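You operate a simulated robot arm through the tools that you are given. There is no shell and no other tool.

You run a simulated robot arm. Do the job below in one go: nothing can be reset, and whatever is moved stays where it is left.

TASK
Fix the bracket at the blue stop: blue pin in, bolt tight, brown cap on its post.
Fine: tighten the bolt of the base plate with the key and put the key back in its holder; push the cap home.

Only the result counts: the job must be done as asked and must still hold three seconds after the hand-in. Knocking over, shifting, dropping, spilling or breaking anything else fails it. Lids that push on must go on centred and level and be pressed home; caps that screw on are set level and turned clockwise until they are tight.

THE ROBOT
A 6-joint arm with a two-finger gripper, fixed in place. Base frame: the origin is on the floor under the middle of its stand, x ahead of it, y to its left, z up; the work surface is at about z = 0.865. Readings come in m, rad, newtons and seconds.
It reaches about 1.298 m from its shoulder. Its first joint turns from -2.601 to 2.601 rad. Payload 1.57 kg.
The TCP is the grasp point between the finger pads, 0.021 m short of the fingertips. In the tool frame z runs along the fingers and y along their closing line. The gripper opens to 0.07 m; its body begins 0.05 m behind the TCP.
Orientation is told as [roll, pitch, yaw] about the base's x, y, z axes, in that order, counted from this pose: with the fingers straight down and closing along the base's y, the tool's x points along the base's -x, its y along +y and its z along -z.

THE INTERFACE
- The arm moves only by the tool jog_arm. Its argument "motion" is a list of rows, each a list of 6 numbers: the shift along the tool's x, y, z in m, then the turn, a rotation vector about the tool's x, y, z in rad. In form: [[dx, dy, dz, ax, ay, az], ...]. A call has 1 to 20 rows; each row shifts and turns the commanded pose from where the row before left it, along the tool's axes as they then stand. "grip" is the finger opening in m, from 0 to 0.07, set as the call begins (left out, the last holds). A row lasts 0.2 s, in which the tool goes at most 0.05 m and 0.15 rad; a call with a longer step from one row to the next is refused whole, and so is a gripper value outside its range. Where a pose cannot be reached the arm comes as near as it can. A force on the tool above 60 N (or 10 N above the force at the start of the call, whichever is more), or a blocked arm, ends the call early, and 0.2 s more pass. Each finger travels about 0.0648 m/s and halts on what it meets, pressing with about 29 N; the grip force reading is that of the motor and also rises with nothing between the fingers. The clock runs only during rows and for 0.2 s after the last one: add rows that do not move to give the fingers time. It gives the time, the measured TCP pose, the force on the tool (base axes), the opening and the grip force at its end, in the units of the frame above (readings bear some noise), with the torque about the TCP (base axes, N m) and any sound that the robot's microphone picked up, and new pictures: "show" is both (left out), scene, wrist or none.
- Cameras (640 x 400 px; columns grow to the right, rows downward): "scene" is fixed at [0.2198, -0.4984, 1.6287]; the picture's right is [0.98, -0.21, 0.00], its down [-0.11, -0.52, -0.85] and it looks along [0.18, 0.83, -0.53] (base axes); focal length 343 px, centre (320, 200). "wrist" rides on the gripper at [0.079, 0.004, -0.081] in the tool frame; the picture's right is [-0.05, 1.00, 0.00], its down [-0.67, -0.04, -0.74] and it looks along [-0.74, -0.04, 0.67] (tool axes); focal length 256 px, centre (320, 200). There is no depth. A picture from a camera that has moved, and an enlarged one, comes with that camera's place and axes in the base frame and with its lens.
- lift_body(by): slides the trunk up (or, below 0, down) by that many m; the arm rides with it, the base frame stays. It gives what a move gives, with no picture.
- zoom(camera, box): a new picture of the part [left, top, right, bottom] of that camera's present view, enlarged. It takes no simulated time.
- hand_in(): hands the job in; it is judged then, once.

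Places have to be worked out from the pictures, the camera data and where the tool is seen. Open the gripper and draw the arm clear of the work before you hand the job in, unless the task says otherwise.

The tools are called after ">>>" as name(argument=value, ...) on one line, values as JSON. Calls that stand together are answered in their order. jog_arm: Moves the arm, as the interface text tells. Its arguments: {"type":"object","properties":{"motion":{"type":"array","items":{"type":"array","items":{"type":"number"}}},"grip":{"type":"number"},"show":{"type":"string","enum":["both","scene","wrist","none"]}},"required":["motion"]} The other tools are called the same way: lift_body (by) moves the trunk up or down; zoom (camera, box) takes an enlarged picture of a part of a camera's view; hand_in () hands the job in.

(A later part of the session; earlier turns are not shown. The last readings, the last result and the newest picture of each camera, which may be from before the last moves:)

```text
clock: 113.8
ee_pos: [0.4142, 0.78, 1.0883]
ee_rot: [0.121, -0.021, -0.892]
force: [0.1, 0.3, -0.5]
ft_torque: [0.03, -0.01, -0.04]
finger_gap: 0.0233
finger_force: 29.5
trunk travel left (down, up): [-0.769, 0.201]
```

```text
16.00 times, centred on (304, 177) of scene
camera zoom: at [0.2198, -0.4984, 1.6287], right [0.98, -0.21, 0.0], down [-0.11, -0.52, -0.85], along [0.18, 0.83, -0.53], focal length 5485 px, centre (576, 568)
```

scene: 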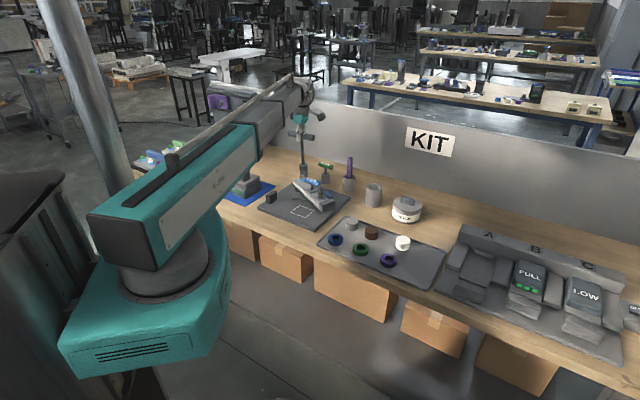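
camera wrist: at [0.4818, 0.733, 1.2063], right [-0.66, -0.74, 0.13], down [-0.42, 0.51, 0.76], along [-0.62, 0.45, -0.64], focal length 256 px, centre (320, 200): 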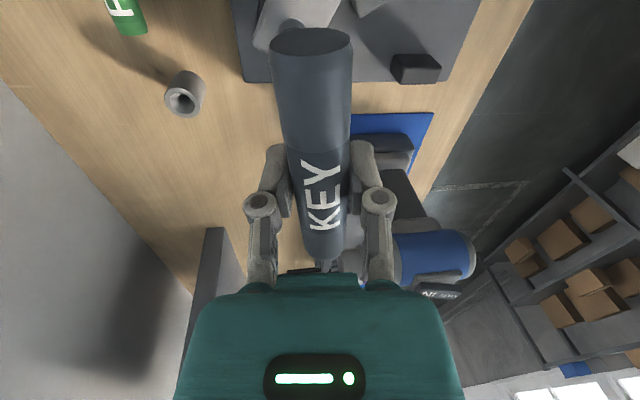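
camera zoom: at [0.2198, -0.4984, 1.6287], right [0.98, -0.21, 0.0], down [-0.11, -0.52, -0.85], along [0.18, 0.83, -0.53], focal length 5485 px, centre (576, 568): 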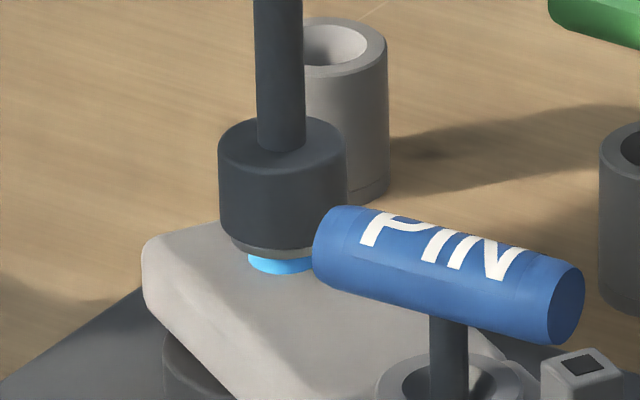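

Good progress: the neck is visibly shorter. I'll finish this stroke up to just before the joint limit.

>>> lift_body(by=-0.001)

>>> jog_arm(motion=[[0, 0, 0, 0.0038, -0.0175, 0.14], [0, 0, 0, 0.0038, -0.0175, 0.14], [0, 0, 0, 0.0038, -0.0175, 0.14], [0, 0, 0, 0.0038, -0.0175, 0.14], [0, 0, 0, 0.0035, -0.0163, 0.13]], show="none")

>>> zoom(camera="scene", box=[296, 170, 312, 184])

```text
clock: 114.3
ee_pos: [0.4134, 0.7791, 1.0884]
ee_rot: [0.119, -0.02, -0.888]
force: [-0.3, 1.9, 8.0]
ft_torque: [0.31, -0.03, 0.02]
finger_gap: 0.0235
finger_force: 29.5
trunk travel left (down, up): [-0.768, 0.202]
```

```text
clock: 115.5
ee_pos: [0.4143, 0.7794, 1.0878]
ee_rot: [0.118, -0.028, -1.588]
force: [0.1, 0.0, -1.8]
ft_torque: [0.0, -0.02, 0.0]
finger_gap: 0.0237
finger_force: 29.0
trunk travel left (down, up): [-0.768, 0.202]
```

```text
16.00 times, centred on (304, 177) of scene
camera zoom: at [0.2198, -0.4984, 1.6287], right [0.98, -0.21, 0.0], down [-0.11, -0.52, -0.85], along [0.18, 0.83, -0.53], focal length 5485 px, centre (576, 568)
```

zoom: 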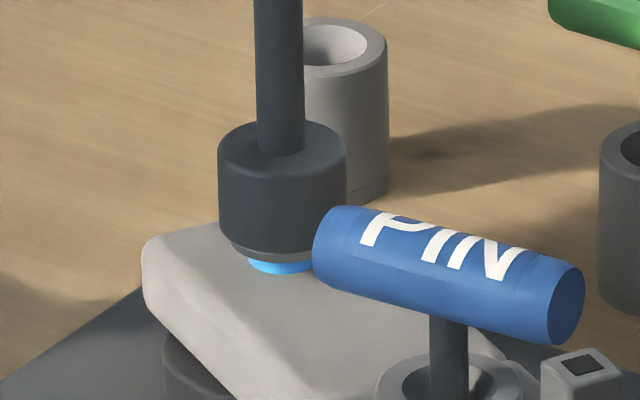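

Another stroke is needed. I'll lift the key off the hex, rotate back by exactly four hex facets (4.19 rad) in the air, and reseat.

>>> lift_body(by=0.028)

>>> jog_arm(motion=[[0, 0, 0, -0.0038, 0.0172, -0.14], [0, 0, 0, -0.0038, 0.0172, -0.14], [0, 0, 0, -0.0038, 0.0172, -0.14], [0, 0, 0, -0.0038, 0.0172, -0.14], [0, 0, 0, -0.0038, 0.0172, -0.14], [0, 0, 0, -0.0038, 0.0172, -0.14], [0, 0, 0, -0.0038, 0.0172, -0.14], [0, 0, 0, -0.0038, 0.0172, -0.14], [0, 0, 0, -0.0038, 0.0172, -0.14], [0, 0, 0, -0.0038, 0.0172, -0.14], [0, 0, 0, -0.0038, 0.0172, -0.14], [0, 0, 0, -0.0038, 0.0172, -0.14], [0, 0, 0, -0.0038, 0.0172, -0.14], [0, 0, 0, -0.0038, 0.0172, -0.14], [0, 0, 0, -0.0038, 0.0172, -0.14]], show="none")

>>> jog_arm(motion=[[0, 0, 0, -0.0038, 0.0172, -0.14], [0, 0, 0, -0.0038, 0.0172, -0.14], [0, 0, 0, -0.0038, 0.0172, -0.14], [0, 0, 0, -0.0038, 0.0172, -0.14], [0, 0, 0, -0.0038, 0.0172, -0.14], [0, 0, 0, -0.0038, 0.0172, -0.14], [0, 0, 0, -0.0038, 0.0172, -0.14], [0, 0, 0, -0.0038, 0.0172, -0.14], [0, 0, 0, -0.0038, 0.0172, -0.14], [0, 0, 0, -0.0038, 0.0172, -0.14], [0, 0, 0, -0.0038, 0.0172, -0.14], [0, 0, 0, -0.0038, 0.0172, -0.14], [0, 0, 0, -0.0038, 0.0172, -0.14], [0, 0, 0, -0.0038, 0.0172, -0.14], [0, 0, 0, -0.0026, 0.012, -0.097], [0, 0, 0, 0, 0, 0]], show="wrist")

>>> zoom(camera="scene", box=[285, 120, 325, 180])

>>> zoom(camera="scene", box=[296, 166, 312, 180])

```text
clock: 116.3
ee_pos: [0.414, 0.7784, 1.1161]
ee_rot: [0.116, -0.026, -1.582]
force: [-0.2, -0.3, -2.1]
ft_torque: [-0.03, -0.05, 0.01]
finger_gap: 0.0235
finger_force: 28.8
trunk travel left (down, up): [-0.796, 0.174]
```

```text
clock: 119.5
ee_pos: [0.4141, 0.7803, 1.1165]
ee_rot: [0.126, -0.023, 0.538]
force: [0.8, 0.5, -2.4]
ft_torque: [-0.01, -0.01, 0.0]
finger_gap: 0.0235
finger_force: 29.1
trunk travel left (down, up): [-0.796, 0.174]
```

```text
clock: 122.9
ee_pos: [0.4142, 0.7792, 1.1162]
ee_rot: [0.124, -0.033, 2.606]
force: [-0.1, 0.4, -2.9]
ft_torque: [0.01, -0.01, -0.02]
finger_gap: 0.0235
finger_force: 28.9
trunk travel left (down, up): [-0.796, 0.174]
camera wrist: at [0.4877, 0.7432, 1.1957], right [-0.55, -0.83, 0.13], down [-0.49, 0.44, 0.76], along [-0.68, 0.35, -0.64], focal length 256 px, centre (320, 200)
```

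wrist: 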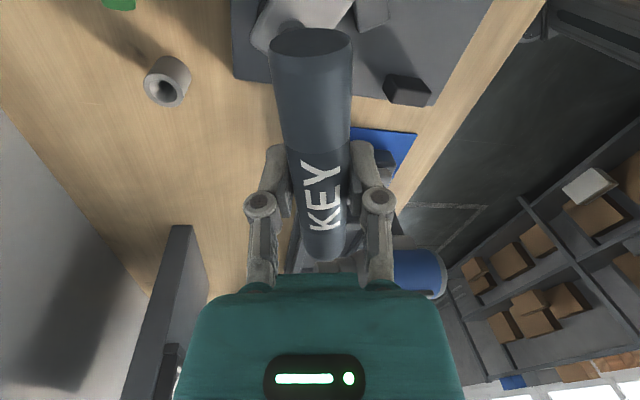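

```text
6.67 times, centred on (305, 150) of scene
camera zoom: at [0.2198, -0.4984, 1.6287], right [0.98, -0.21, 0.0], down [-0.11, -0.52, -0.85], along [0.18, 0.83, -0.53], focal length 2285 px, centre (420, 533)
```

zoom: 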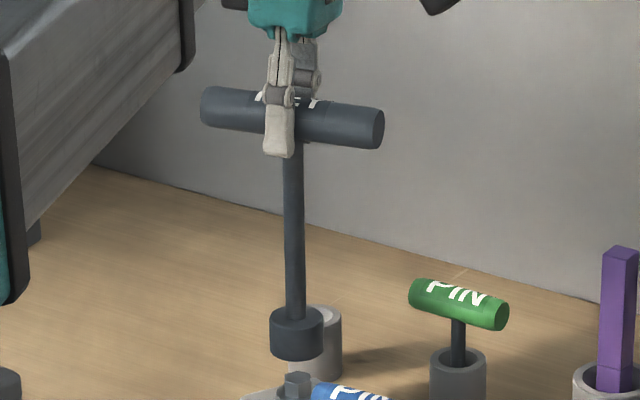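

```text
16.00 times, centred on (304, 173) of scene
camera zoom: at [0.2198, -0.4984, 1.6287], right [0.98, -0.21, 0.0], down [-0.11, -0.52, -0.85], along [0.18, 0.83, -0.53], focal length 5485 px, centre (576, 632)
```

zoom: 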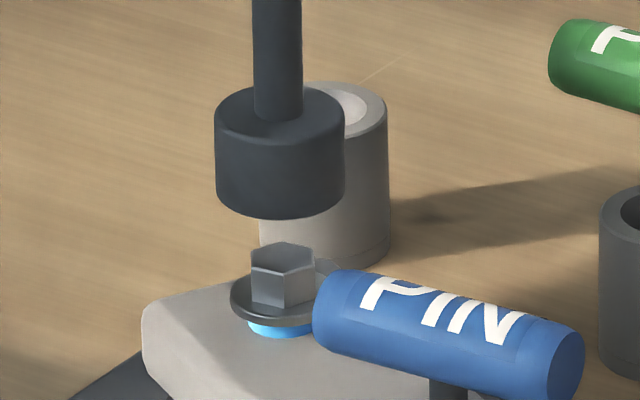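

The bolt head is now about 7 mm lower than at the start. Key still upright and concentric; reseating it and continuing the stroke.

>>> lift_body(by=-0.028)

>>> jog_arm(motion=[[0, 0, 0, 0.0038, -0.0172, 0.14], [0, 0, 0, 0.0038, -0.0172, 0.14], [0, 0, 0, 0.0038, -0.0172, 0.14], [0, 0, 0, 0.0038, -0.0172, 0.14]], show="none")

>>> zoom(camera="scene", box=[296, 170, 312, 184])

```text
clock: 123.6
ee_pos: [0.4151, 0.7808, 1.0863]
ee_rot: [0.127, -0.032, 2.606]
force: [0.3, 0.6, -2.7]
ft_torque: [-0.03, 0.02, 0.05]
finger_gap: 0.0236
finger_force: 29.2
trunk travel left (down, up): [-0.768, 0.202]
```

```text
clock: 124.6
ee_pos: [0.4152, 0.7791, 1.0883]
ee_rot: [0.128, -0.03, 2.04]
force: [0.3, -0.8, -2.9]
ft_torque: [0.02, -0.04, 0.01]
finger_gap: 0.0232
finger_force: 28.8
trunk travel left (down, up): [-0.768, 0.202]
```

```text
16.00 times, centred on (304, 177) of scene
camera zoom: at [0.2198, -0.4984, 1.6287], right [0.98, -0.21, 0.0], down [-0.11, -0.52, -0.85], along [0.18, 0.83, -0.53], focal length 5485 px, centre (576, 568)
```

zoom: 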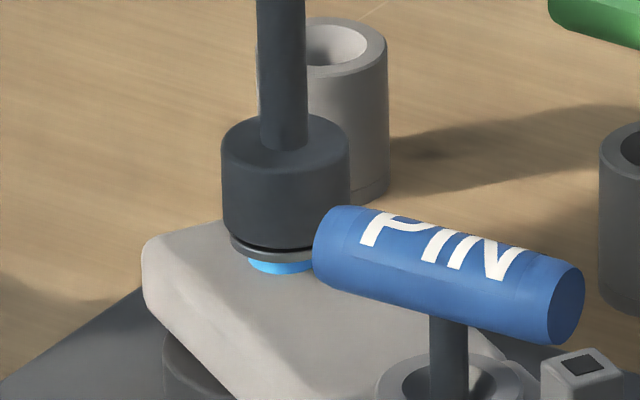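

Seated and turning freely. I'll press lightly and continue.

>>> lift_body(by=-0.002)

>>> jog_arm(motion=[[0, 0, 0, 0.0038, -0.0172, 0.14], [0, 0, 0, 0.0038, -0.0172, 0.14], [0, 0, 0, 0.0038, -0.0172, 0.14], [0, 0, 0, 0.0038, -0.0172, 0.14], [0, 0, 0, 0.0038, -0.0172, 0.14]], show="none")

>>> zoom(camera="scene", box=[296, 170, 312, 184])

```text
clock: 125.1
ee_pos: [0.4137, 0.7787, 1.0862]
ee_rot: [0.126, -0.033, 2.041]
force: [-0.6, 2.4, 14.7]
ft_torque: [0.31, 0.13, -0.05]
finger_gap: 0.0234
finger_force: 28.8
trunk travel left (down, up): [-0.766, 0.204]
```

```text
clock: 126.3
ee_pos: [0.4139, 0.7779, 1.0857]
ee_rot: [0.128, -0.027, 1.333]
force: [0.3, -1.8, 0.5]
ft_torque: [-0.15, 0.0, 0.02]
finger_gap: 0.0235
finger_force: 28.9
trunk travel left (down, up): [-0.766, 0.204]
```

```text
16.00 times, centred on (304, 177) of scene
camera zoom: at [0.2198, -0.4984, 1.6287], right [0.98, -0.21, 0.0], down [-0.11, -0.52, -0.85], along [0.18, 0.83, -0.53], focal length 5485 px, centre (576, 568)
```

zoom: 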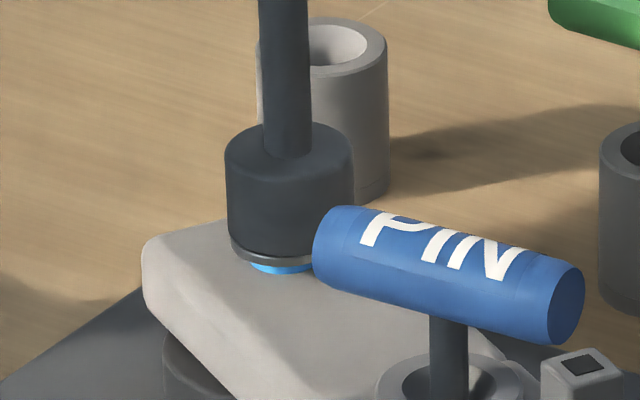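

Descending steadily. I'll repeat: light press, turn.

>>> lift_body(by=-0.001)

>>> jog_arm(motion=[[0, 0, 0, 0.0038, -0.0172, 0.14], [0, 0, 0, 0.0038, -0.0172, 0.14], [0, 0, 0, 0.0038, -0.0172, 0.14], [0, 0, 0, 0.0038, -0.0172, 0.14], [0, 0, 0, 0.0038, -0.0172, 0.14]], show="none")

>>> lift_body(by=-0.001)

>>> jog_arm(motion=[[0, 0, 0, 0.0038, -0.0172, 0.14], [0, 0, 0, 0.0038, -0.0172, 0.14], [0, 0, 0, 0.0038, -0.0172, 0.14], [0, 0, 0, 0.0038, -0.0172, 0.14], [0, 0, 0, 0.0038, -0.0172, 0.14]], show="none")

>>> zoom(camera="scene", box=[296, 170, 312, 184])

```text
clock: 126.8
ee_pos: [0.4133, 0.7785, 1.0863]
ee_rot: [0.127, -0.028, 1.335]
force: [1.9, 0.5, 11.6]
ft_torque: [0.28, -0.17, -0.05]
finger_gap: 0.0236
finger_force: 28.9
trunk travel left (down, up): [-0.765, 0.205]
```

```text
clock: 128.0
ee_pos: [0.4147, 0.7801, 1.0849]
ee_rot: [0.128, -0.025, 0.63]
force: [-1.1, -0.4, -1.8]
ft_torque: [-0.01, 0.05, 0.03]
finger_gap: 0.0233
finger_force: 28.9
trunk travel left (down, up): [-0.765, 0.205]
```

```text
clock: 128.6
ee_pos: [0.414, 0.7798, 1.0857]
ee_rot: [0.127, -0.027, 0.63]
force: [1.5, 3.4, 11.2]
ft_torque: [0.27, -0.19, -0.04]
finger_gap: 0.0234
finger_force: 29.0
trunk travel left (down, up): [-0.764, 0.206]
```

```text
clock: 129.8
ee_pos: [0.4151, 0.7779, 1.0829]
ee_rot: [0.125, -0.022, -0.077]
force: [-1.1, 0.3, -1.4]
ft_torque: [0.04, 0.07, 0.01]
finger_gap: 0.0232
finger_force: 28.5
trunk travel left (down, up): [-0.764, 0.206]
```

```text
16.00 times, centred on (304, 177) of scene
camera zoom: at [0.2198, -0.4984, 1.6287], right [0.98, -0.21, 0.0], down [-0.11, -0.52, -0.85], along [0.18, 0.83, -0.53], focal length 5485 px, centre (576, 568)
```

zoom: 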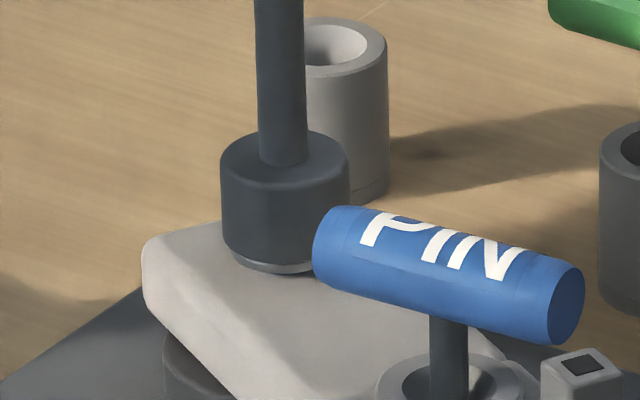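

The blue neck has just vanished from view; a few mm may still remain behind the flange's rim. I'll keep turning until torque appears.

>>> lift_body(by=-0.001)

>>> jog_arm(motion=[[0, 0, 0, 0.0038, -0.0172, 0.14], [0, 0, 0, 0.0038, -0.0172, 0.14], [0, 0, 0, 0.0038, -0.0172, 0.14], [0, 0, 0, 0.0038, -0.0172, 0.14], [0, 0, 0, 0.0038, -0.0172, 0.14]], show="none")

>>> lift_body(by=-0.001)

>>> jog_arm(motion=[[0, 0, 0, 0.0038, -0.0172, 0.14], [0, 0, 0, 0.0038, -0.0172, 0.14], [0, 0, 0, 0.0038, -0.0172, 0.14], [0, 0, 0, 0.0038, -0.0172, 0.14], [0, 0, 0, 0.0038, -0.0172, 0.14]], show="none")

>>> zoom(camera="scene", box=[296, 170, 312, 184])

```text
clock: 130.3
ee_pos: [0.414, 0.7795, 1.0841]
ee_rot: [0.125, -0.024, -0.076]
force: [2.9, 1.5, 8.5]
ft_torque: [0.18, -0.15, -0.05]
finger_gap: 0.0232
finger_force: 28.9
trunk travel left (down, up): [-0.763, 0.207]
```

```text
clock: 131.5
ee_pos: [0.4134, 0.7796, 1.0833]
ee_rot: [0.12, -0.024, -0.782]
force: [0.4, 0.5, -1.2]
ft_torque: [0.09, 0.04, 0.0]
finger_gap: 0.0236
finger_force: 29.1
trunk travel left (down, up): [-0.763, 0.207]
```

```text
clock: 132.0
ee_pos: [0.4139, 0.7797, 1.0828]
ee_rot: [0.121, -0.024, -0.781]
force: [0.2, 1.1, 8.9]
ft_torque: [0.24, -0.04, -0.04]
finger_gap: 0.0232
finger_force: 29.4
trunk travel left (down, up): [-0.762, 0.208]
```

```text
clock: 133.2
ee_pos: [0.4147, 0.78, 1.0813]
ee_rot: [0.119, -0.026, -1.489]
force: [-1.3, 0.5, -1.0]
ft_torque: [0.05, 0.01, 0.01]
finger_gap: 0.0236
finger_force: 28.8
trunk travel left (down, up): [-0.762, 0.208]
```

```text
16.00 times, centred on (304, 177) of scene
camera zoom: at [0.2198, -0.4984, 1.6287], right [0.98, -0.21, 0.0], down [-0.11, -0.52, -0.85], along [0.18, 0.83, -0.53], focal length 5485 px, centre (576, 568)
```

zoom: 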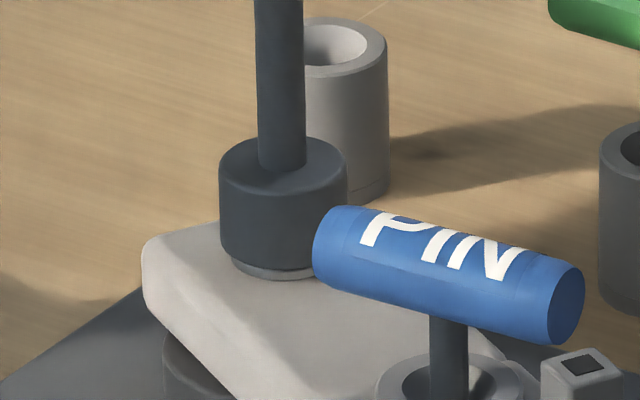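

Flange is almost down on the bracket, still no torque. One more return stroke of four facets.

>>> lift_body(by=0.028)

>>> jog_arm(motion=[[0, 0, 0, -0.0038, 0.0172, -0.14], [0, 0, 0, -0.0038, 0.0172, -0.14], [0, 0, 0, -0.0038, 0.0172, -0.14], [0, 0, 0, -0.0038, 0.0172, -0.14], [0, 0, 0, -0.0038, 0.0172, -0.14], [0, 0, 0, -0.0038, 0.0172, -0.14], [0, 0, 0, -0.0038, 0.0172, -0.14], [0, 0, 0, -0.0038, 0.0172, -0.14], [0, 0, 0, -0.0038, 0.0172, -0.14], [0, 0, 0, -0.0038, 0.0172, -0.14], [0, 0, 0, -0.0038, 0.0172, -0.14], [0, 0, 0, -0.0038, 0.0172, -0.14], [0, 0, 0, -0.0038, 0.0172, -0.14], [0, 0, 0, -0.0038, 0.0172, -0.14], [0, 0, 0, -0.0038, 0.0172, -0.14]], show="none")

>>> jog_arm(motion=[[0, 0, 0, -0.0038, 0.0172, -0.14], [0, 0, 0, -0.0038, 0.0172, -0.14], [0, 0, 0, -0.0038, 0.0172, -0.14], [0, 0, 0, -0.0038, 0.0172, -0.14], [0, 0, 0, -0.0038, 0.0172, -0.14], [0, 0, 0, -0.0038, 0.0172, -0.14], [0, 0, 0, -0.0038, 0.0172, -0.14], [0, 0, 0, -0.0038, 0.0172, -0.14], [0, 0, 0, -0.0038, 0.0172, -0.14], [0, 0, 0, -0.0038, 0.0172, -0.14], [0, 0, 0, -0.0038, 0.0172, -0.14], [0, 0, 0, -0.0038, 0.0172, -0.14], [0, 0, 0, -0.0038, 0.0172, -0.14], [0, 0, 0, -0.0038, 0.0172, -0.14], [0, 0, 0, -0.0026, 0.012, -0.097], [0, 0, 0, 0, 0, 0]], show="none")

>>> zoom(camera="scene", box=[285, 120, 325, 180])

>>> zoom(camera="scene", box=[296, 166, 312, 180])

```text
clock: 133.9
ee_pos: [0.4147, 0.7793, 1.1098]
ee_rot: [0.118, -0.026, -1.485]
force: [0.0, 0.0, -2.5]
ft_torque: [0.01, 0.04, -0.01]
finger_gap: 0.0235
finger_force: 28.9
trunk travel left (down, up): [-0.79, 0.18]
```

```text
clock: 137.1
ee_pos: [0.4151, 0.7791, 1.1106]
ee_rot: [0.128, -0.026, 0.635]
force: [-0.1, -0.2, -2.3]
ft_torque: [0.0, -0.04, 0.02]
finger_gap: 0.0235
finger_force: 28.9
trunk travel left (down, up): [-0.79, 0.18]
```

```text
clock: 140.5
ee_pos: [0.4146, 0.78, 1.1101]
ee_rot: [0.124, -0.033, 2.706]
force: [-0.7, -0.4, -2.9]
ft_torque: [-0.02, -0.01, -0.02]
finger_gap: 0.0236
finger_force: 28.9
trunk travel left (down, up): [-0.79, 0.18]
```

```text
6.67 times, centred on (305, 150) of scene
camera zoom: at [0.2198, -0.4984, 1.6287], right [0.98, -0.21, 0.0], down [-0.11, -0.52, -0.85], along [0.18, 0.83, -0.53], focal length 2285 px, centre (420, 533)
```

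zoom: 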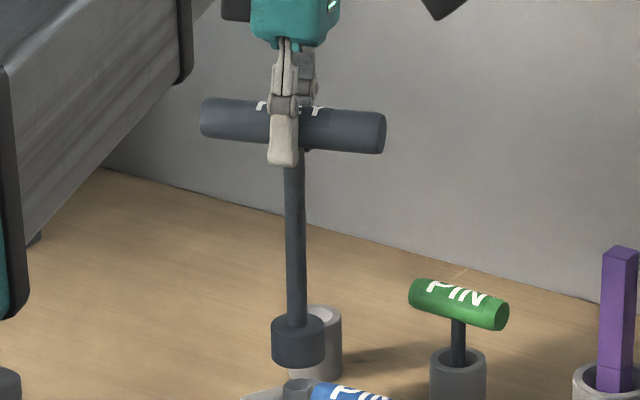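

```text
16.00 times, centred on (304, 173) of scene
camera zoom: at [0.2198, -0.4984, 1.6287], right [0.98, -0.21, 0.0], down [-0.11, -0.52, -0.85], along [0.18, 0.83, -0.53], focal length 5485 px, centre (576, 632)
```

zoom: 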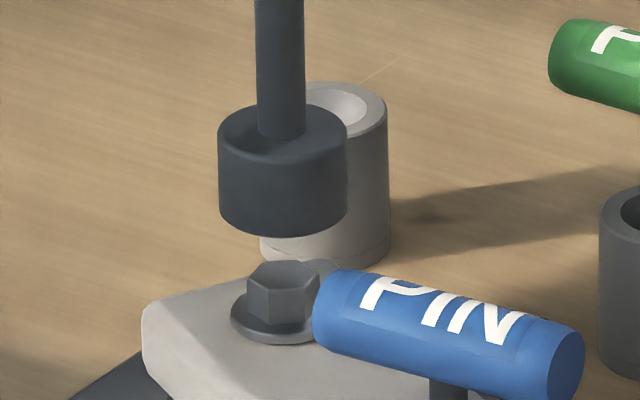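

Flange is practically on the bracket. Reseating the key and continuing clockwise, watching for torque.

>>> lift_body(by=-0.028)

>>> lift_body(by=-0.001)

>>> jog_arm(motion=[[0, 0, 0, 0.0038, -0.0172, 0.14], [0, 0, 0, 0.0038, -0.0172, 0.14], [0, 0, 0, 0.0038, -0.0172, 0.14], [0, 0, 0, 0.0038, -0.0172, 0.14]], show="none")

>>> zoom(camera="scene", box=[296, 170, 312, 184])

```text
clock: 141.2
ee_pos: [0.4148, 0.7794, 1.0807]
ee_rot: [0.124, -0.033, 2.704]
force: [-0.4, 0.3, -1.8]
ft_torque: [0.03, 0.03, -0.01]
finger_gap: 0.0235
finger_force: 29.1
trunk travel left (down, up): [-0.762, 0.208]
```

```text
clock: 141.7
ee_pos: [0.4146, 0.7791, 1.0816]
ee_rot: [0.121, -0.032, 2.704]
force: [0.8, 1.8, 4.7]
ft_torque: [0.09, -0.12, 0.03]
finger_gap: 0.0233
finger_force: 29.0
trunk travel left (down, up): [-0.761, 0.209]
```

```text
clock: 142.7
ee_pos: [0.4153, 0.7799, 1.081]
ee_rot: [0.125, -0.031, 2.136]
force: [0.8, -0.5, 0.4]
ft_torque: [-0.12, -0.02, 0.03]
finger_gap: 0.0238
finger_force: 28.9
trunk travel left (down, up): [-0.761, 0.209]
```

```text
16.00 times, centred on (304, 177) of scene
camera zoom: at [0.2198, -0.4984, 1.6287], right [0.98, -0.21, 0.0], down [-0.11, -0.52, -0.85], along [0.18, 0.83, -0.53], focal length 5485 px, centre (576, 568)
```

zoom: 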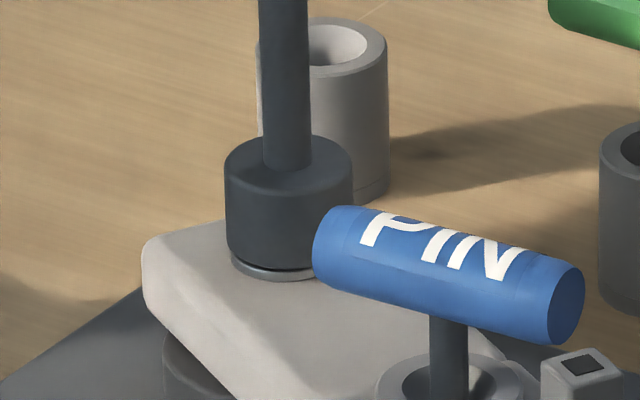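

Continuing to turn in moderate steps, watching torque at each.

>>> jog_arm(motion=[[0, 0, 0, 0.0038, -0.0172, 0.14], [0, 0, 0, 0.0038, -0.0172, 0.14], [0, 0, 0, 0.0038, -0.0172, 0.14], [0, 0, 0, 0.0038, -0.0172, 0.14]], show="none")

>>> lift_body(by=-0.001)

>>> jog_arm(motion=[[0, 0, 0, 0.0038, -0.0172, 0.14], [0, 0, 0, 0.0038, -0.0172, 0.14], [0, 0, 0, 0.0038, -0.0172, 0.14], [0, 0, 0, 0.0038, -0.0172, 0.14]], show="none")

>>> zoom(camera="scene", box=[296, 170, 312, 184])

```text
clock: 143.7
ee_pos: [0.4149, 0.7788, 1.0804]
ee_rot: [0.129, -0.027, 1.569]
force: [-0.6, -0.1, -1.0]
ft_torque: [-0.09, 0.14, 0.02]
finger_gap: 0.0234
finger_force: 28.9
trunk travel left (down, up): [-0.761, 0.209]
```

```text
clock: 144.2
ee_pos: [0.4142, 0.7793, 1.0815]
ee_rot: [0.127, -0.029, 1.575]
force: [0.6, 1.4, 11.5]
ft_torque: [0.17, -0.05, 0.0]
finger_gap: 0.0235
finger_force: 29.0
trunk travel left (down, up): [-0.76, 0.21]
```

```text
clock: 145.2
ee_pos: [0.4143, 0.7788, 1.081]
ee_rot: [0.129, -0.028, 1.006]
force: [1.1, 1.3, 11.5]
ft_torque: [0.12, 0.0, 0.09]
finger_gap: 0.0233
finger_force: 29.2
trunk travel left (down, up): [-0.76, 0.21]
```

```text
16.00 times, centred on (304, 177) of scene
camera zoom: at [0.2198, -0.4984, 1.6287], right [0.98, -0.21, 0.0], down [-0.11, -0.52, -0.85], along [0.18, 0.83, -0.53], focal length 5485 px, centre (576, 568)
```

zoom: 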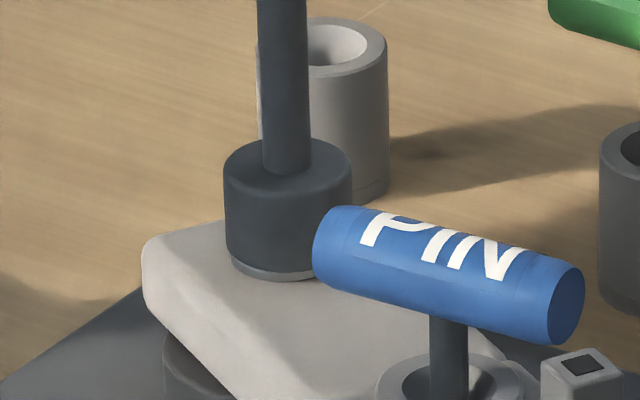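

The press force no longer relaxes and torque begins to show, so the bolt is bottoming. I'll turn further in small steps to tighten, watching torque and sound.

>>> jog_arm(motion=[[0, 0, 0, 0.0027, -0.0123, 0.1], [0, 0, 0, 0.0027, -0.0123, 0.1]], show="none")

>>> jog_arm(motion=[[0, 0, 0, 0.0027, -0.0123, 0.1], [0, 0, 0, 0.0027, -0.0123, 0.1]], show="none")

>>> jog_arm(motion=[[0, 0, 0, 0.0027, -0.0123, 0.1], [0, 0, 0, 0.0027, -0.0123, 0.1]], show="wrist")

>>> zoom(camera="scene", box=[285, 120, 325, 185])

```text
clock: 145.8
ee_pos: [0.414, 0.779, 1.0798]
ee_rot: [0.129, -0.025, 0.806]
force: [0.0, 0.8, 10.2]
ft_torque: [0.12, 0.12, 0.06]
finger_gap: 0.0233
finger_force: 28.6
trunk travel left (down, up): [-0.76, 0.21]
```

```text
clock: 146.4
ee_pos: [0.4151, 0.7796, 1.0808]
ee_rot: [0.126, -0.024, 0.607]
force: [-1.5, 0.3, 9.2]
ft_torque: [-0.05, 0.3, 0.03]
finger_gap: 0.0233
finger_force: 29.5
trunk travel left (down, up): [-0.76, 0.21]
```

```text
clock: 147.1
ee_pos: [0.4141, 0.7776, 1.0811]
ee_rot: [0.127, -0.023, 0.403]
force: [-0.1, -0.1, 8.5]
ft_torque: [-0.12, 0.09, 0.07]
finger_gap: 0.0235
finger_force: 28.5
trunk travel left (down, up): [-0.76, 0.21]
camera wrist: at [0.342, 0.7417, 1.1614], right [-0.34, 0.93, 0.13], down [0.65, 0.14, 0.75], along [0.68, 0.34, -0.65], focal length 256 px, centre (320, 200)
```

wrist: 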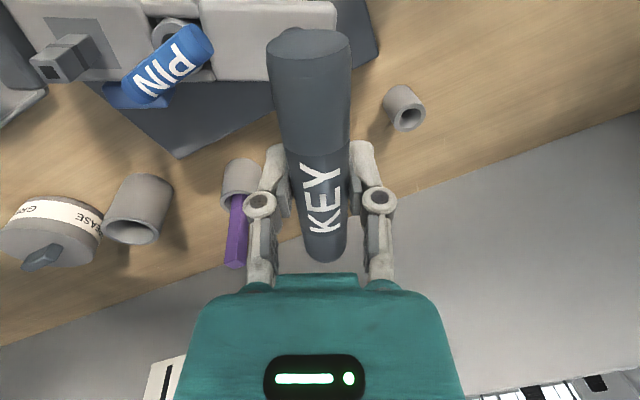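

```text
6.15 times, centred on (305, 152) of scene
camera zoom: at [0.2198, -0.4984, 1.6287], right [0.98, -0.21, 0.0], down [-0.11, -0.52, -0.85], along [0.18, 0.83, -0.53], focal length 2110 px, centre (412, 492)
```

zoom: 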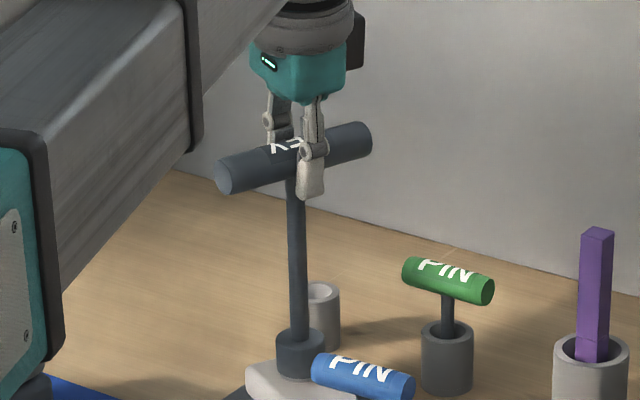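

Torque still small and the press force relaxes slowly, so it's still creeping down. Continuing.

>>> jog_arm(motion=[[0, 0, 0, 0.0038, -0.0172, 0.14], [0, 0, 0, 0.0038, -0.0172, 0.14], [0, 0, 0, 0.0038, -0.0172, 0.14], [0, 0, 0, 0.0038, -0.0172, 0.14]], show="none")

>>> jog_arm(motion=[[0, 0, 0, 0.0038, -0.0172, 0.14], [0, 0, 0, 0.0038, -0.0172, 0.14], [0, 0, 0, 0.0038, -0.0172, 0.14], [0, 0, 0, 0.0038, -0.0172, 0.14]], show="none")

>>> jog_arm(motion=[[0, 0, 0, 0.0038, -0.0172, 0.14], [0, 0, 0, 0.0038, -0.0172, 0.14], [0, 0, 0, 0.0038, -0.0172, 0.14], [0, 0, 0, 0.0038, -0.0172, 0.14]], show="none")

>>> zoom(camera="scene", box=[296, 170, 312, 184])

```text
clock: 148.1
ee_pos: [0.4143, 0.7783, 1.0795]
ee_rot: [0.124, -0.02, -0.162]
force: [1.0, 0.1, 8.8]
ft_torque: [0.07, -0.07, 0.01]
finger_gap: 0.0234
finger_force: 28.7
trunk travel left (down, up): [-0.76, 0.21]
```

```text
clock: 149.1
ee_pos: [0.4143, 0.7775, 1.0797]
ee_rot: [0.122, -0.021, -0.725]
force: [0.3, 1.3, 10.1]
ft_torque: [0.11, -0.06, 0.08]
finger_gap: 0.0234
finger_force: 29.1
trunk travel left (down, up): [-0.76, 0.21]
```

```text
clock: 150.1
ee_pos: [0.415, 0.778, 1.0798]
ee_rot: [0.118, -0.023, -1.289]
force: [-1.5, 2.8, 9.7]
ft_torque: [0.49, 0.13, 0.07]
finger_gap: 0.0237
finger_force: 28.8
trunk travel left (down, up): [-0.76, 0.21]
```

```text
16.00 times, centred on (304, 177) of scene
camera zoom: at [0.2198, -0.4984, 1.6287], right [0.98, -0.21, 0.0], down [-0.11, -0.52, -0.85], along [0.18, 0.83, -0.53], focal length 5485 px, centre (576, 568)
```

zoom: 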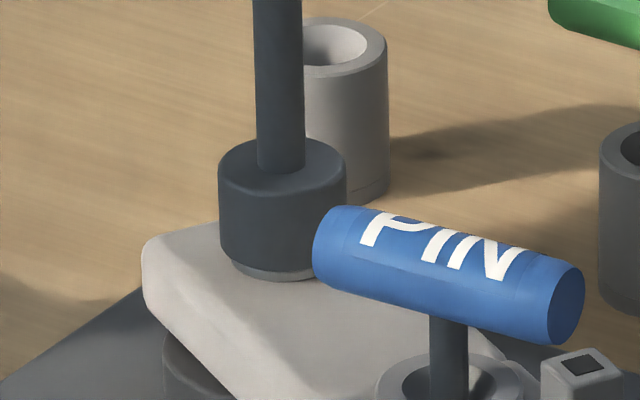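

No more descent after 1.7 rad at 10 N: the flange is down. I'll lift the key to inspect the bolt head and whether the bracket is still on the stop.

>>> lift_body(by=0.03)

>>> zoom(camera="scene", box=[296, 166, 312, 180])

>>> zoom(camera="scene", box=[290, 155, 350, 210])

```text
clock: 150.8
ee_pos: [0.4145, 0.7793, 1.1086]
ee_rot: [0.119, -0.024, -1.289]
force: [-0.1, -0.6, -3.2]
ft_torque: [0.01, 0.01, 0.03]
finger_gap: 0.0235
finger_force: 28.9
trunk travel left (down, up): [-0.79, 0.18]
```

```text
16.00 times, centred on (304, 173) of scene
camera zoom: at [0.2198, -0.4984, 1.6287], right [0.98, -0.21, 0.0], down [-0.11, -0.52, -0.85], along [0.18, 0.83, -0.53], focal length 5485 px, centre (576, 632)
```

zoom: 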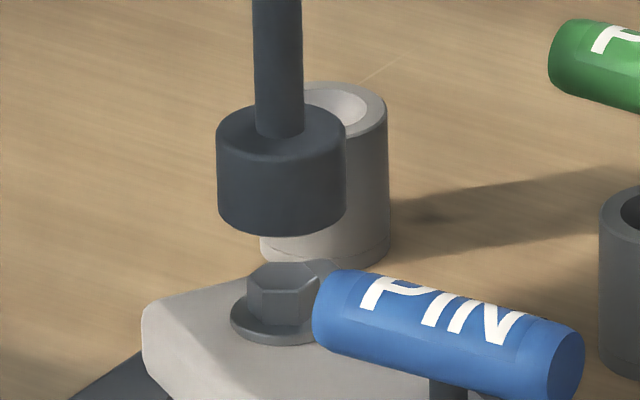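

```text
7.27 times, centred on (320, 182) of scene
camera zoom: at [0.2198, -0.4984, 1.6287], right [0.98, -0.21, 0.0], down [-0.11, -0.52, -0.85], along [0.18, 0.83, -0.53], focal length 2493 px, centre (320, 327)
```

zoom: 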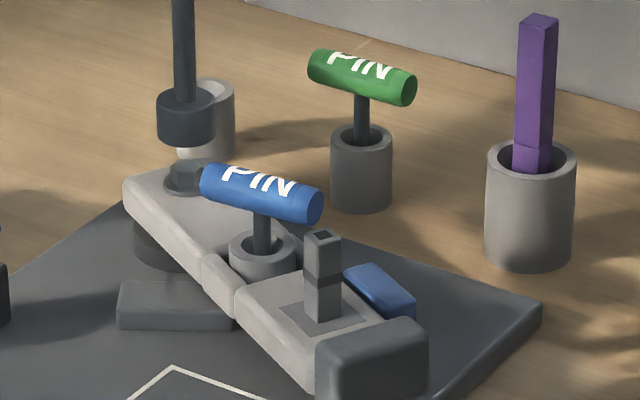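

The flange looks seated (gap under about 1 mm) and the bracket is still on the stop. To check whether the bolt still turns with the key, I'll return four facets, reseat with a light press, turn 0.5 rad and then compare the hex orientation.

>>> jog_arm(motion=[[0, 0, 0, -0.0038, 0.0172, -0.14], [0, 0, 0, -0.0038, 0.0172, -0.14], [0, 0, 0, -0.0038, 0.0172, -0.14], [0, 0, 0, -0.0038, 0.0172, -0.14], [0, 0, 0, -0.0038, 0.0172, -0.14], [0, 0, 0, -0.0038, 0.0172, -0.14], [0, 0, 0, -0.0038, 0.0172, -0.14], [0, 0, 0, -0.0038, 0.0172, -0.14], [0, 0, 0, -0.0038, 0.0172, -0.14], [0, 0, 0, -0.0038, 0.0172, -0.14], [0, 0, 0, -0.0038, 0.0172, -0.14], [0, 0, 0, -0.0038, 0.0172, -0.14], [0, 0, 0, -0.0038, 0.0172, -0.14], [0, 0, 0, -0.0038, 0.0172, -0.14], [0, 0, 0, -0.0038, 0.0172, -0.14]], show="none")

>>> jog_arm(motion=[[0, 0, 0, -0.0038, 0.0172, -0.14], [0, 0, 0, -0.0038, 0.0172, -0.14], [0, 0, 0, -0.0038, 0.0172, -0.14], [0, 0, 0, -0.0038, 0.0172, -0.14], [0, 0, 0, -0.0038, 0.0172, -0.14], [0, 0, 0, -0.0038, 0.0172, -0.14], [0, 0, 0, -0.0038, 0.0172, -0.14], [0, 0, 0, -0.0038, 0.0172, -0.14], [0, 0, 0, -0.0038, 0.0172, -0.14], [0, 0, 0, -0.0038, 0.0172, -0.14], [0, 0, 0, -0.0038, 0.0172, -0.14], [0, 0, 0, -0.0038, 0.0172, -0.14], [0, 0, 0, -0.0038, 0.0172, -0.14], [0, 0, 0, -0.0038, 0.0172, -0.14], [0, 0, 0, -0.0026, 0.012, -0.097], [0, 0, 0, 0, 0, 0]], show="none")

>>> lift_body(by=-0.029)

>>> lift_body(by=-0.0015)

>>> zoom(camera="scene", box=[285, 120, 325, 185])

```text
clock: 154.0
ee_pos: [0.4146, 0.7797, 1.1096]
ee_rot: [0.129, -0.024, 0.832]
force: [0.2, 0.2, -2.2]
ft_torque: [0.0, 0.04, 0.0]
finger_gap: 0.0237
finger_force: 29.7
trunk travel left (down, up): [-0.79, 0.18]
```

```text
clock: 157.4
ee_pos: [0.4143, 0.7799, 1.1093]
ee_rot: [0.123, -0.033, 2.905]
force: [0.2, -0.7, -1.5]
ft_torque: [0.0, 0.01, -0.02]
finger_gap: 0.0236
finger_force: 29.2
trunk travel left (down, up): [-0.79, 0.18]
```

```text
clock: 158.1
ee_pos: [0.4146, 0.7803, 1.0795]
ee_rot: [0.126, -0.034, 2.903]
force: [-0.9, -0.3, -2.0]
ft_torque: [0.01, 0.02, -0.02]
finger_gap: 0.0235
finger_force: 29.0
trunk travel left (down, up): [-0.761, 0.209]
```

```text
clock: 158.7
ee_pos: [0.415, 0.7793, 1.08]
ee_rot: [0.122, -0.033, 2.901]
force: [1.6, 1.3, 10.1]
ft_torque: [0.08, -0.16, 0.06]
finger_gap: 0.0234
finger_force: 28.9
trunk travel left (down, up): [-0.759, 0.211]
```

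```text
6.15 times, centred on (305, 152) of scene
camera zoom: at [0.2198, -0.4984, 1.6287], right [0.98, -0.21, 0.0], down [-0.11, -0.52, -0.85], along [0.18, 0.83, -0.53], focal length 2110 px, centre (412, 492)
```

zoom: 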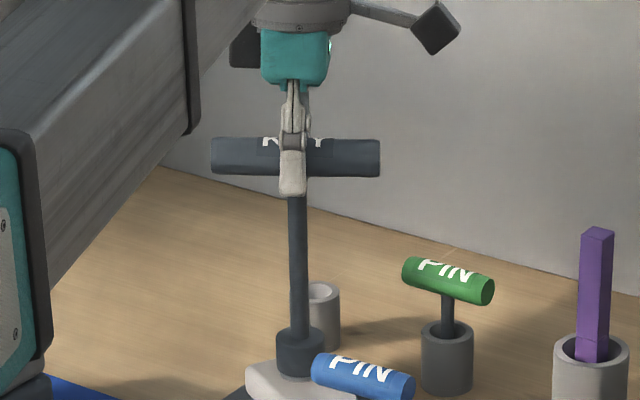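

Seated with 12 N. Turning 0.5 rad clockwise, in two parts, then lifting to compare.

>>> jog_arm(motion=[[0, 0, 0, 0.0033, -0.0153, 0.124], [0, 0, 0, 0.0033, -0.0153, 0.124]], show="none")

>>> jog_arm(motion=[[0, 0, 0, 0.0033, -0.0153, 0.124], [0, 0, 0, 0.0033, -0.0153, 0.124]], show="none")

>>> lift_body(by=0.0305)

>>> zoom(camera="scene", box=[296, 166, 312, 180])

```text
clock: 159.2
ee_pos: [0.4144, 0.7791, 1.0795]
ee_rot: [0.124, -0.035, 2.65]
force: [3.0, -0.8, 9.2]
ft_torque: [-0.18, -0.39, 0.04]
finger_gap: 0.0234
finger_force: 29.1
trunk travel left (down, up): [-0.759, 0.211]
```

```text
clock: 159.8
ee_pos: [0.4137, 0.7777, 1.0803]
ee_rot: [0.125, -0.032, 2.4]
force: [1.4, -0.5, 8.5]
ft_torque: [-0.14, -0.23, 0.03]
finger_gap: 0.0234
finger_force: 29.3
trunk travel left (down, up): [-0.759, 0.211]
```

```text
clock: 160.6
ee_pos: [0.4139, 0.7806, 1.11]
ee_rot: [0.125, -0.033, 2.401]
force: [0.6, -0.3, -3.0]
ft_torque: [-0.02, 0.04, -0.02]
finger_gap: 0.0234
finger_force: 28.5
trunk travel left (down, up): [-0.79, 0.18]
```

```text
16.00 times, centred on (304, 173) of scene
camera zoom: at [0.2198, -0.4984, 1.6287], right [0.98, -0.21, 0.0], down [-0.11, -0.52, -0.85], along [0.18, 0.83, -0.53], focal length 5485 px, centre (576, 632)
```

zoom: 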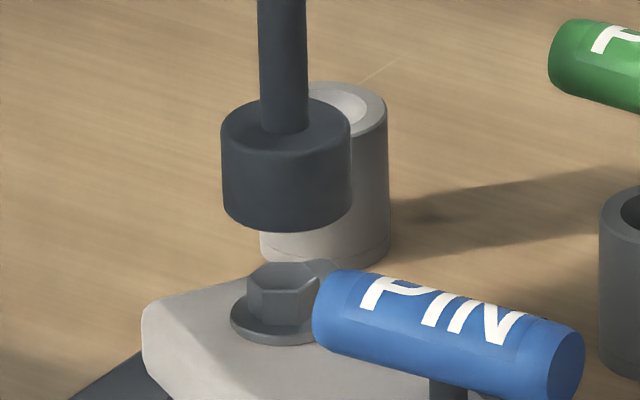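

The hex did not move while the key turned 0.5 rad, so the bolt is at the end of its travel and tight on the bracket. Now I'll take the key back: raise it and move near its holder, offset so the wrist camera can see the holder.

>>> lift_body(by=0.09)

>>> jog_arm(motion=[[0.0424, 0.00518, -0.00076, 0, 0, 0], [0.0424, 0.00518, -0.00076, 0, 0, 0], [0.0424, 0.00518, -0.00076, 0, 0, 0], [0.0424, 0.00518, -0.00076, 0, 0, 0], [0.0424, 0.00518, -0.00076, 0, 0, 0], [0.0424, 0.00518, -0.00076, 0, 0, 0], [0.0424, 0.00518, -0.00076, 0, 0, 0], [0.0424, 0.00518, -0.00076, 0, 0, 0], [0, 0, 0, 0, 0, 0]])

>>> zoom(camera="wrist", box=[160, 0, 320, 120])

>>> zoom(camera="scene", box=[285, 150, 355, 215])

```text
clock: 161.8
ee_pos: [0.4144, 0.78, 1.1992]
ee_rot: [0.126, -0.032, 2.403]
force: [-0.2, -0.1, -1.9]
ft_torque: [0.03, -0.02, 0.0]
finger_gap: 0.0235
finger_force: 28.5
trunk travel left (down, up): [-0.88, 0.09]
```

```text
clock: 163.8
ee_pos: [0.6375, 0.5212, 1.2]
ee_rot: [0.127, -0.033, 2.403]
force: [0.2, -0.9, -2.2]
ft_torque: [-0.02, 0.0, 0.03]
finger_gap: 0.0234
finger_force: 29.0
trunk travel left (down, up): [-0.88, 0.09]
camera wrist: at [0.7023, 0.4704, 1.2798], right [-0.7, -0.7, 0.13], down [-0.39, 0.53, 0.76], along [-0.6, 0.48, -0.64], focal length 256 px, centre (320, 200)
```

scene: 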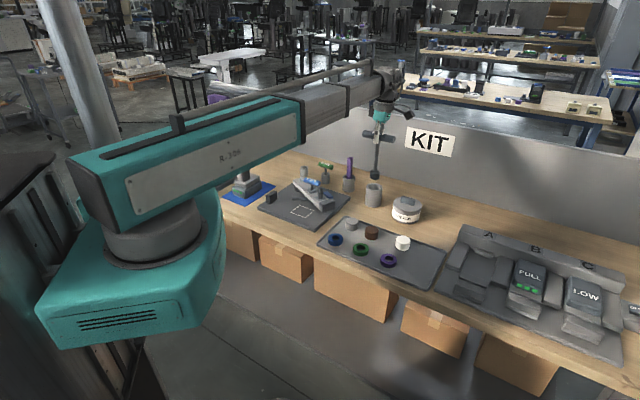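
wrist: 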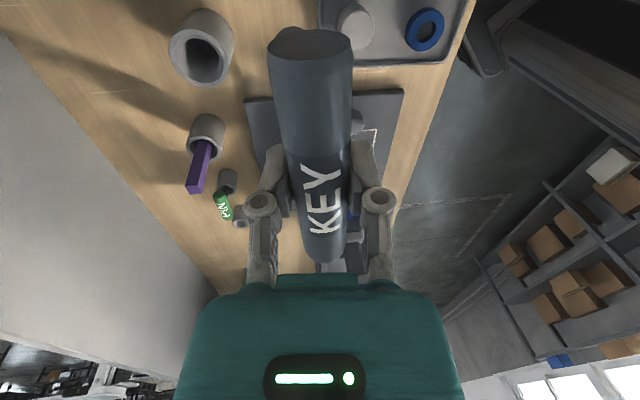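

```text
3.33 times, centred on (240, 60) of wrist
camera zoom: at [0.7023, 0.4704, 1.2798], right [-0.7, -0.7, 0.13], down [-0.39, 0.53, 0.76], along [-0.6, 0.48, -0.64], focal length 853 px, centre (587, 667)
```

zoom: 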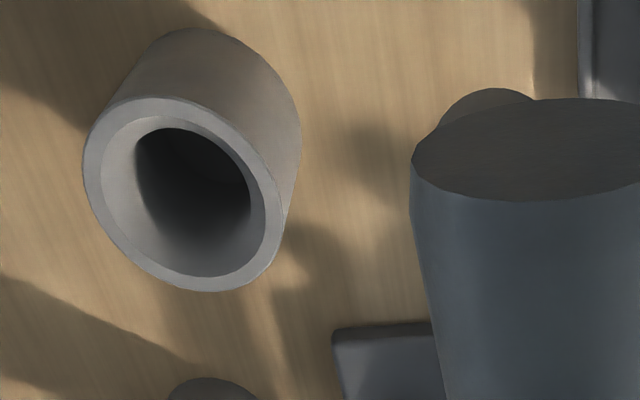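

```text
6.15 times, centred on (320, 182) of scene
camera zoom: at [0.2198, -0.4984, 1.6287], right [0.98, -0.21, 0.0], down [-0.11, -0.52, -0.85], along [0.18, 0.83, -0.53], focal length 2110 px, centre (320, 308)
```

zoom: 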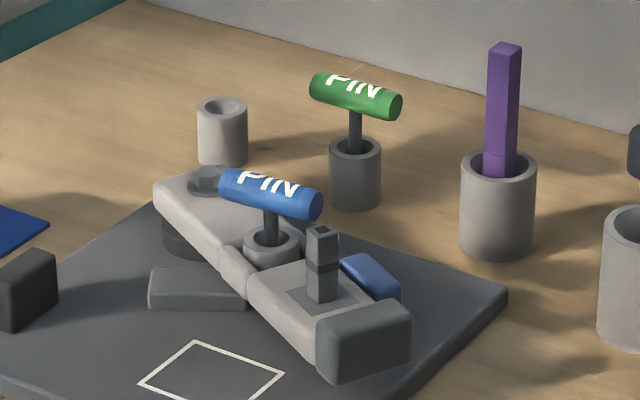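

The holder's mouth is centred at about (0.688, 0.622). I'll move the key over it and check alignment in the scene view.

>>> jog_arm(motion=[[-0.01033, -0.036, -0.00427, 0, 0, 0], [-0.01033, -0.036, -0.00427, 0, 0, 0], [-0.01033, -0.036, -0.00427, 0, 0, 0], [0, 0, 0, 0, 0, 0]], show="none")

>>> lift_body(by=-0.06)

>>> jog_arm(motion=[[0, 0, 0, 0, 0, 0]], show="wrist")

>>> zoom(camera="scene", box=[345, 120, 405, 215])

>>> zoom(camera="scene", box=[358, 165, 390, 215])

```text
clock: 164.8
ee_pos: [0.6909, 0.6216, 1.2001]
ee_rot: [0.126, -0.034, 2.403]
force: [-0.3, -0.6, -1.8]
ft_torque: [0.02, 0.04, 0.0]
finger_gap: 0.0234
finger_force: 28.8
trunk travel left (down, up): [-0.88, 0.09]
```

```text
clock: 165.8
ee_pos: [0.6905, 0.6212, 1.1401]
ee_rot: [0.127, -0.032, 2.404]
force: [0.0, -0.9, -1.5]
ft_torque: [-0.01, 0.0, 0.01]
finger_gap: 0.0233
finger_force: 29.2
trunk travel left (down, up): [-0.82, 0.15]
```

```text
clock: 166.2
ee_pos: [0.6904, 0.6222, 1.139]
ee_rot: [0.126, -0.033, 2.402]
force: [-0.2, 0.3, -2.1]
ft_torque: [-0.01, 0.0, 0.0]
finger_gap: 0.0235
finger_force: 28.8
trunk travel left (down, up): [-0.82, 0.15]
camera wrist: at [0.7543, 0.5716, 1.2197], right [-0.7, -0.7, 0.13], down [-0.39, 0.53, 0.76], along [-0.6, 0.48, -0.64], focal length 256 px, centre (320, 200)
```

wrist: 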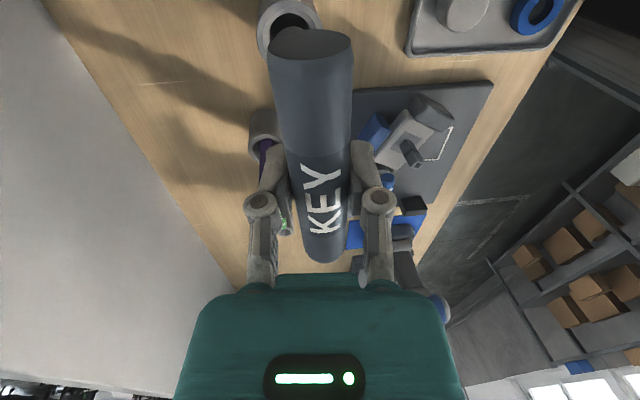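

```text
4.21 times, centred on (375, 168) of scene
camera zoom: at [0.2198, -0.4984, 1.6287], right [0.98, -0.21, 0.0], down [-0.11, -0.52, -0.85], along [0.18, 0.83, -0.53], focal length 1443 px, centre (88, 337)
```

zoom: 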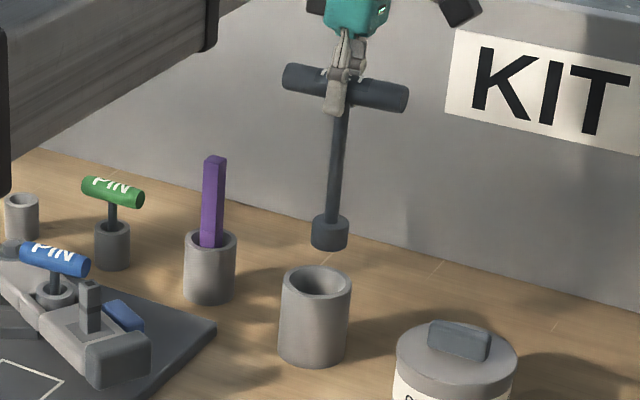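

```text
8.00 times, centred on (374, 190) of scene
camera zoom: at [0.2198, -0.4984, 1.6287], right [0.98, -0.21, 0.0], down [-0.11, -0.52, -0.85], along [0.18, 0.83, -0.53], focal length 2742 px, centre (-112, 280)
```

zoom: 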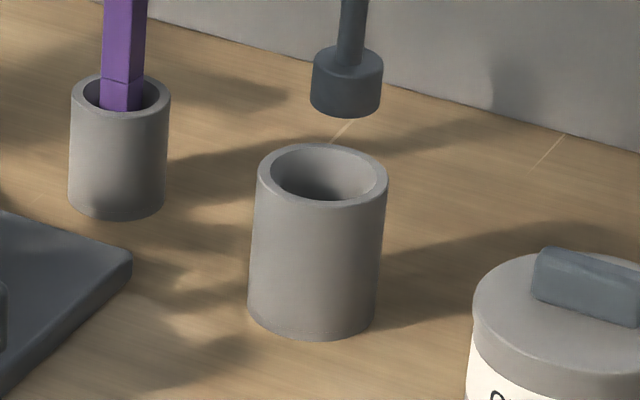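

The scene view shows the socket about 7 mm too far to +x relative to the holder. I'll correct and lower to just above the mouth.

>>> jog_arm(motion=[[-0.0068, 0.0021, 0.0005, 0, 0, 0], [0, 0, 0, 0, 0, 0]], show="none")

>>> lift_body(by=-0.032)

>>> zoom(camera="scene", box=[358, 165, 390, 215])

>>> zoom(camera="wrist", box=[220, 0, 380, 120])

```text
clock: 166.8
ee_pos: [0.6833, 0.6242, 1.1395]
ee_rot: [0.125, -0.033, 2.402]
force: [0.4, 0.2, -2.6]
ft_torque: [-0.02, 0.01, 0.01]
finger_gap: 0.0235
finger_force: 29.0
trunk travel left (down, up): [-0.82, 0.15]
```

```text
clock: 167.6
ee_pos: [0.6835, 0.6246, 1.1086]
ee_rot: [0.126, -0.032, 2.404]
force: [-0.6, -0.3, -2.8]
ft_torque: [0.03, -0.02, 0.01]
finger_gap: 0.0234
finger_force: 28.7
trunk travel left (down, up): [-0.788, 0.182]
```

```text
8.00 times, centred on (374, 190) of scene
camera zoom: at [0.2198, -0.4984, 1.6287], right [0.98, -0.21, 0.0], down [-0.11, -0.52, -0.85], along [0.18, 0.83, -0.53], focal length 2742 px, centre (-112, 280)
```

zoom: 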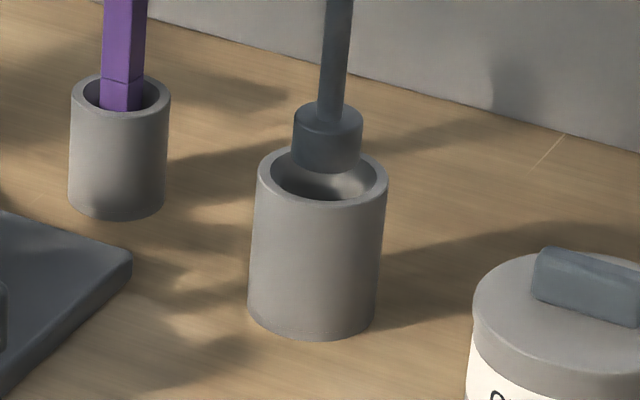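

```text
3.33 times, centred on (300, 60) of wrist
camera zoom: at [0.7479, 0.5743, 1.1877], right [-0.7, -0.7, 0.13], down [-0.39, 0.53, 0.76], along [-0.6, 0.48, -0.64], focal length 853 px, centre (387, 667)
```

zoom: 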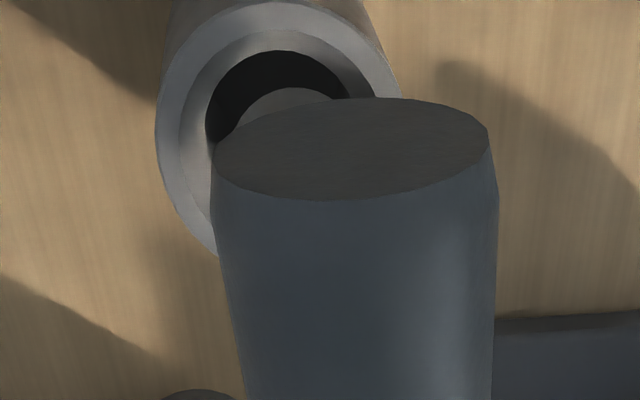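

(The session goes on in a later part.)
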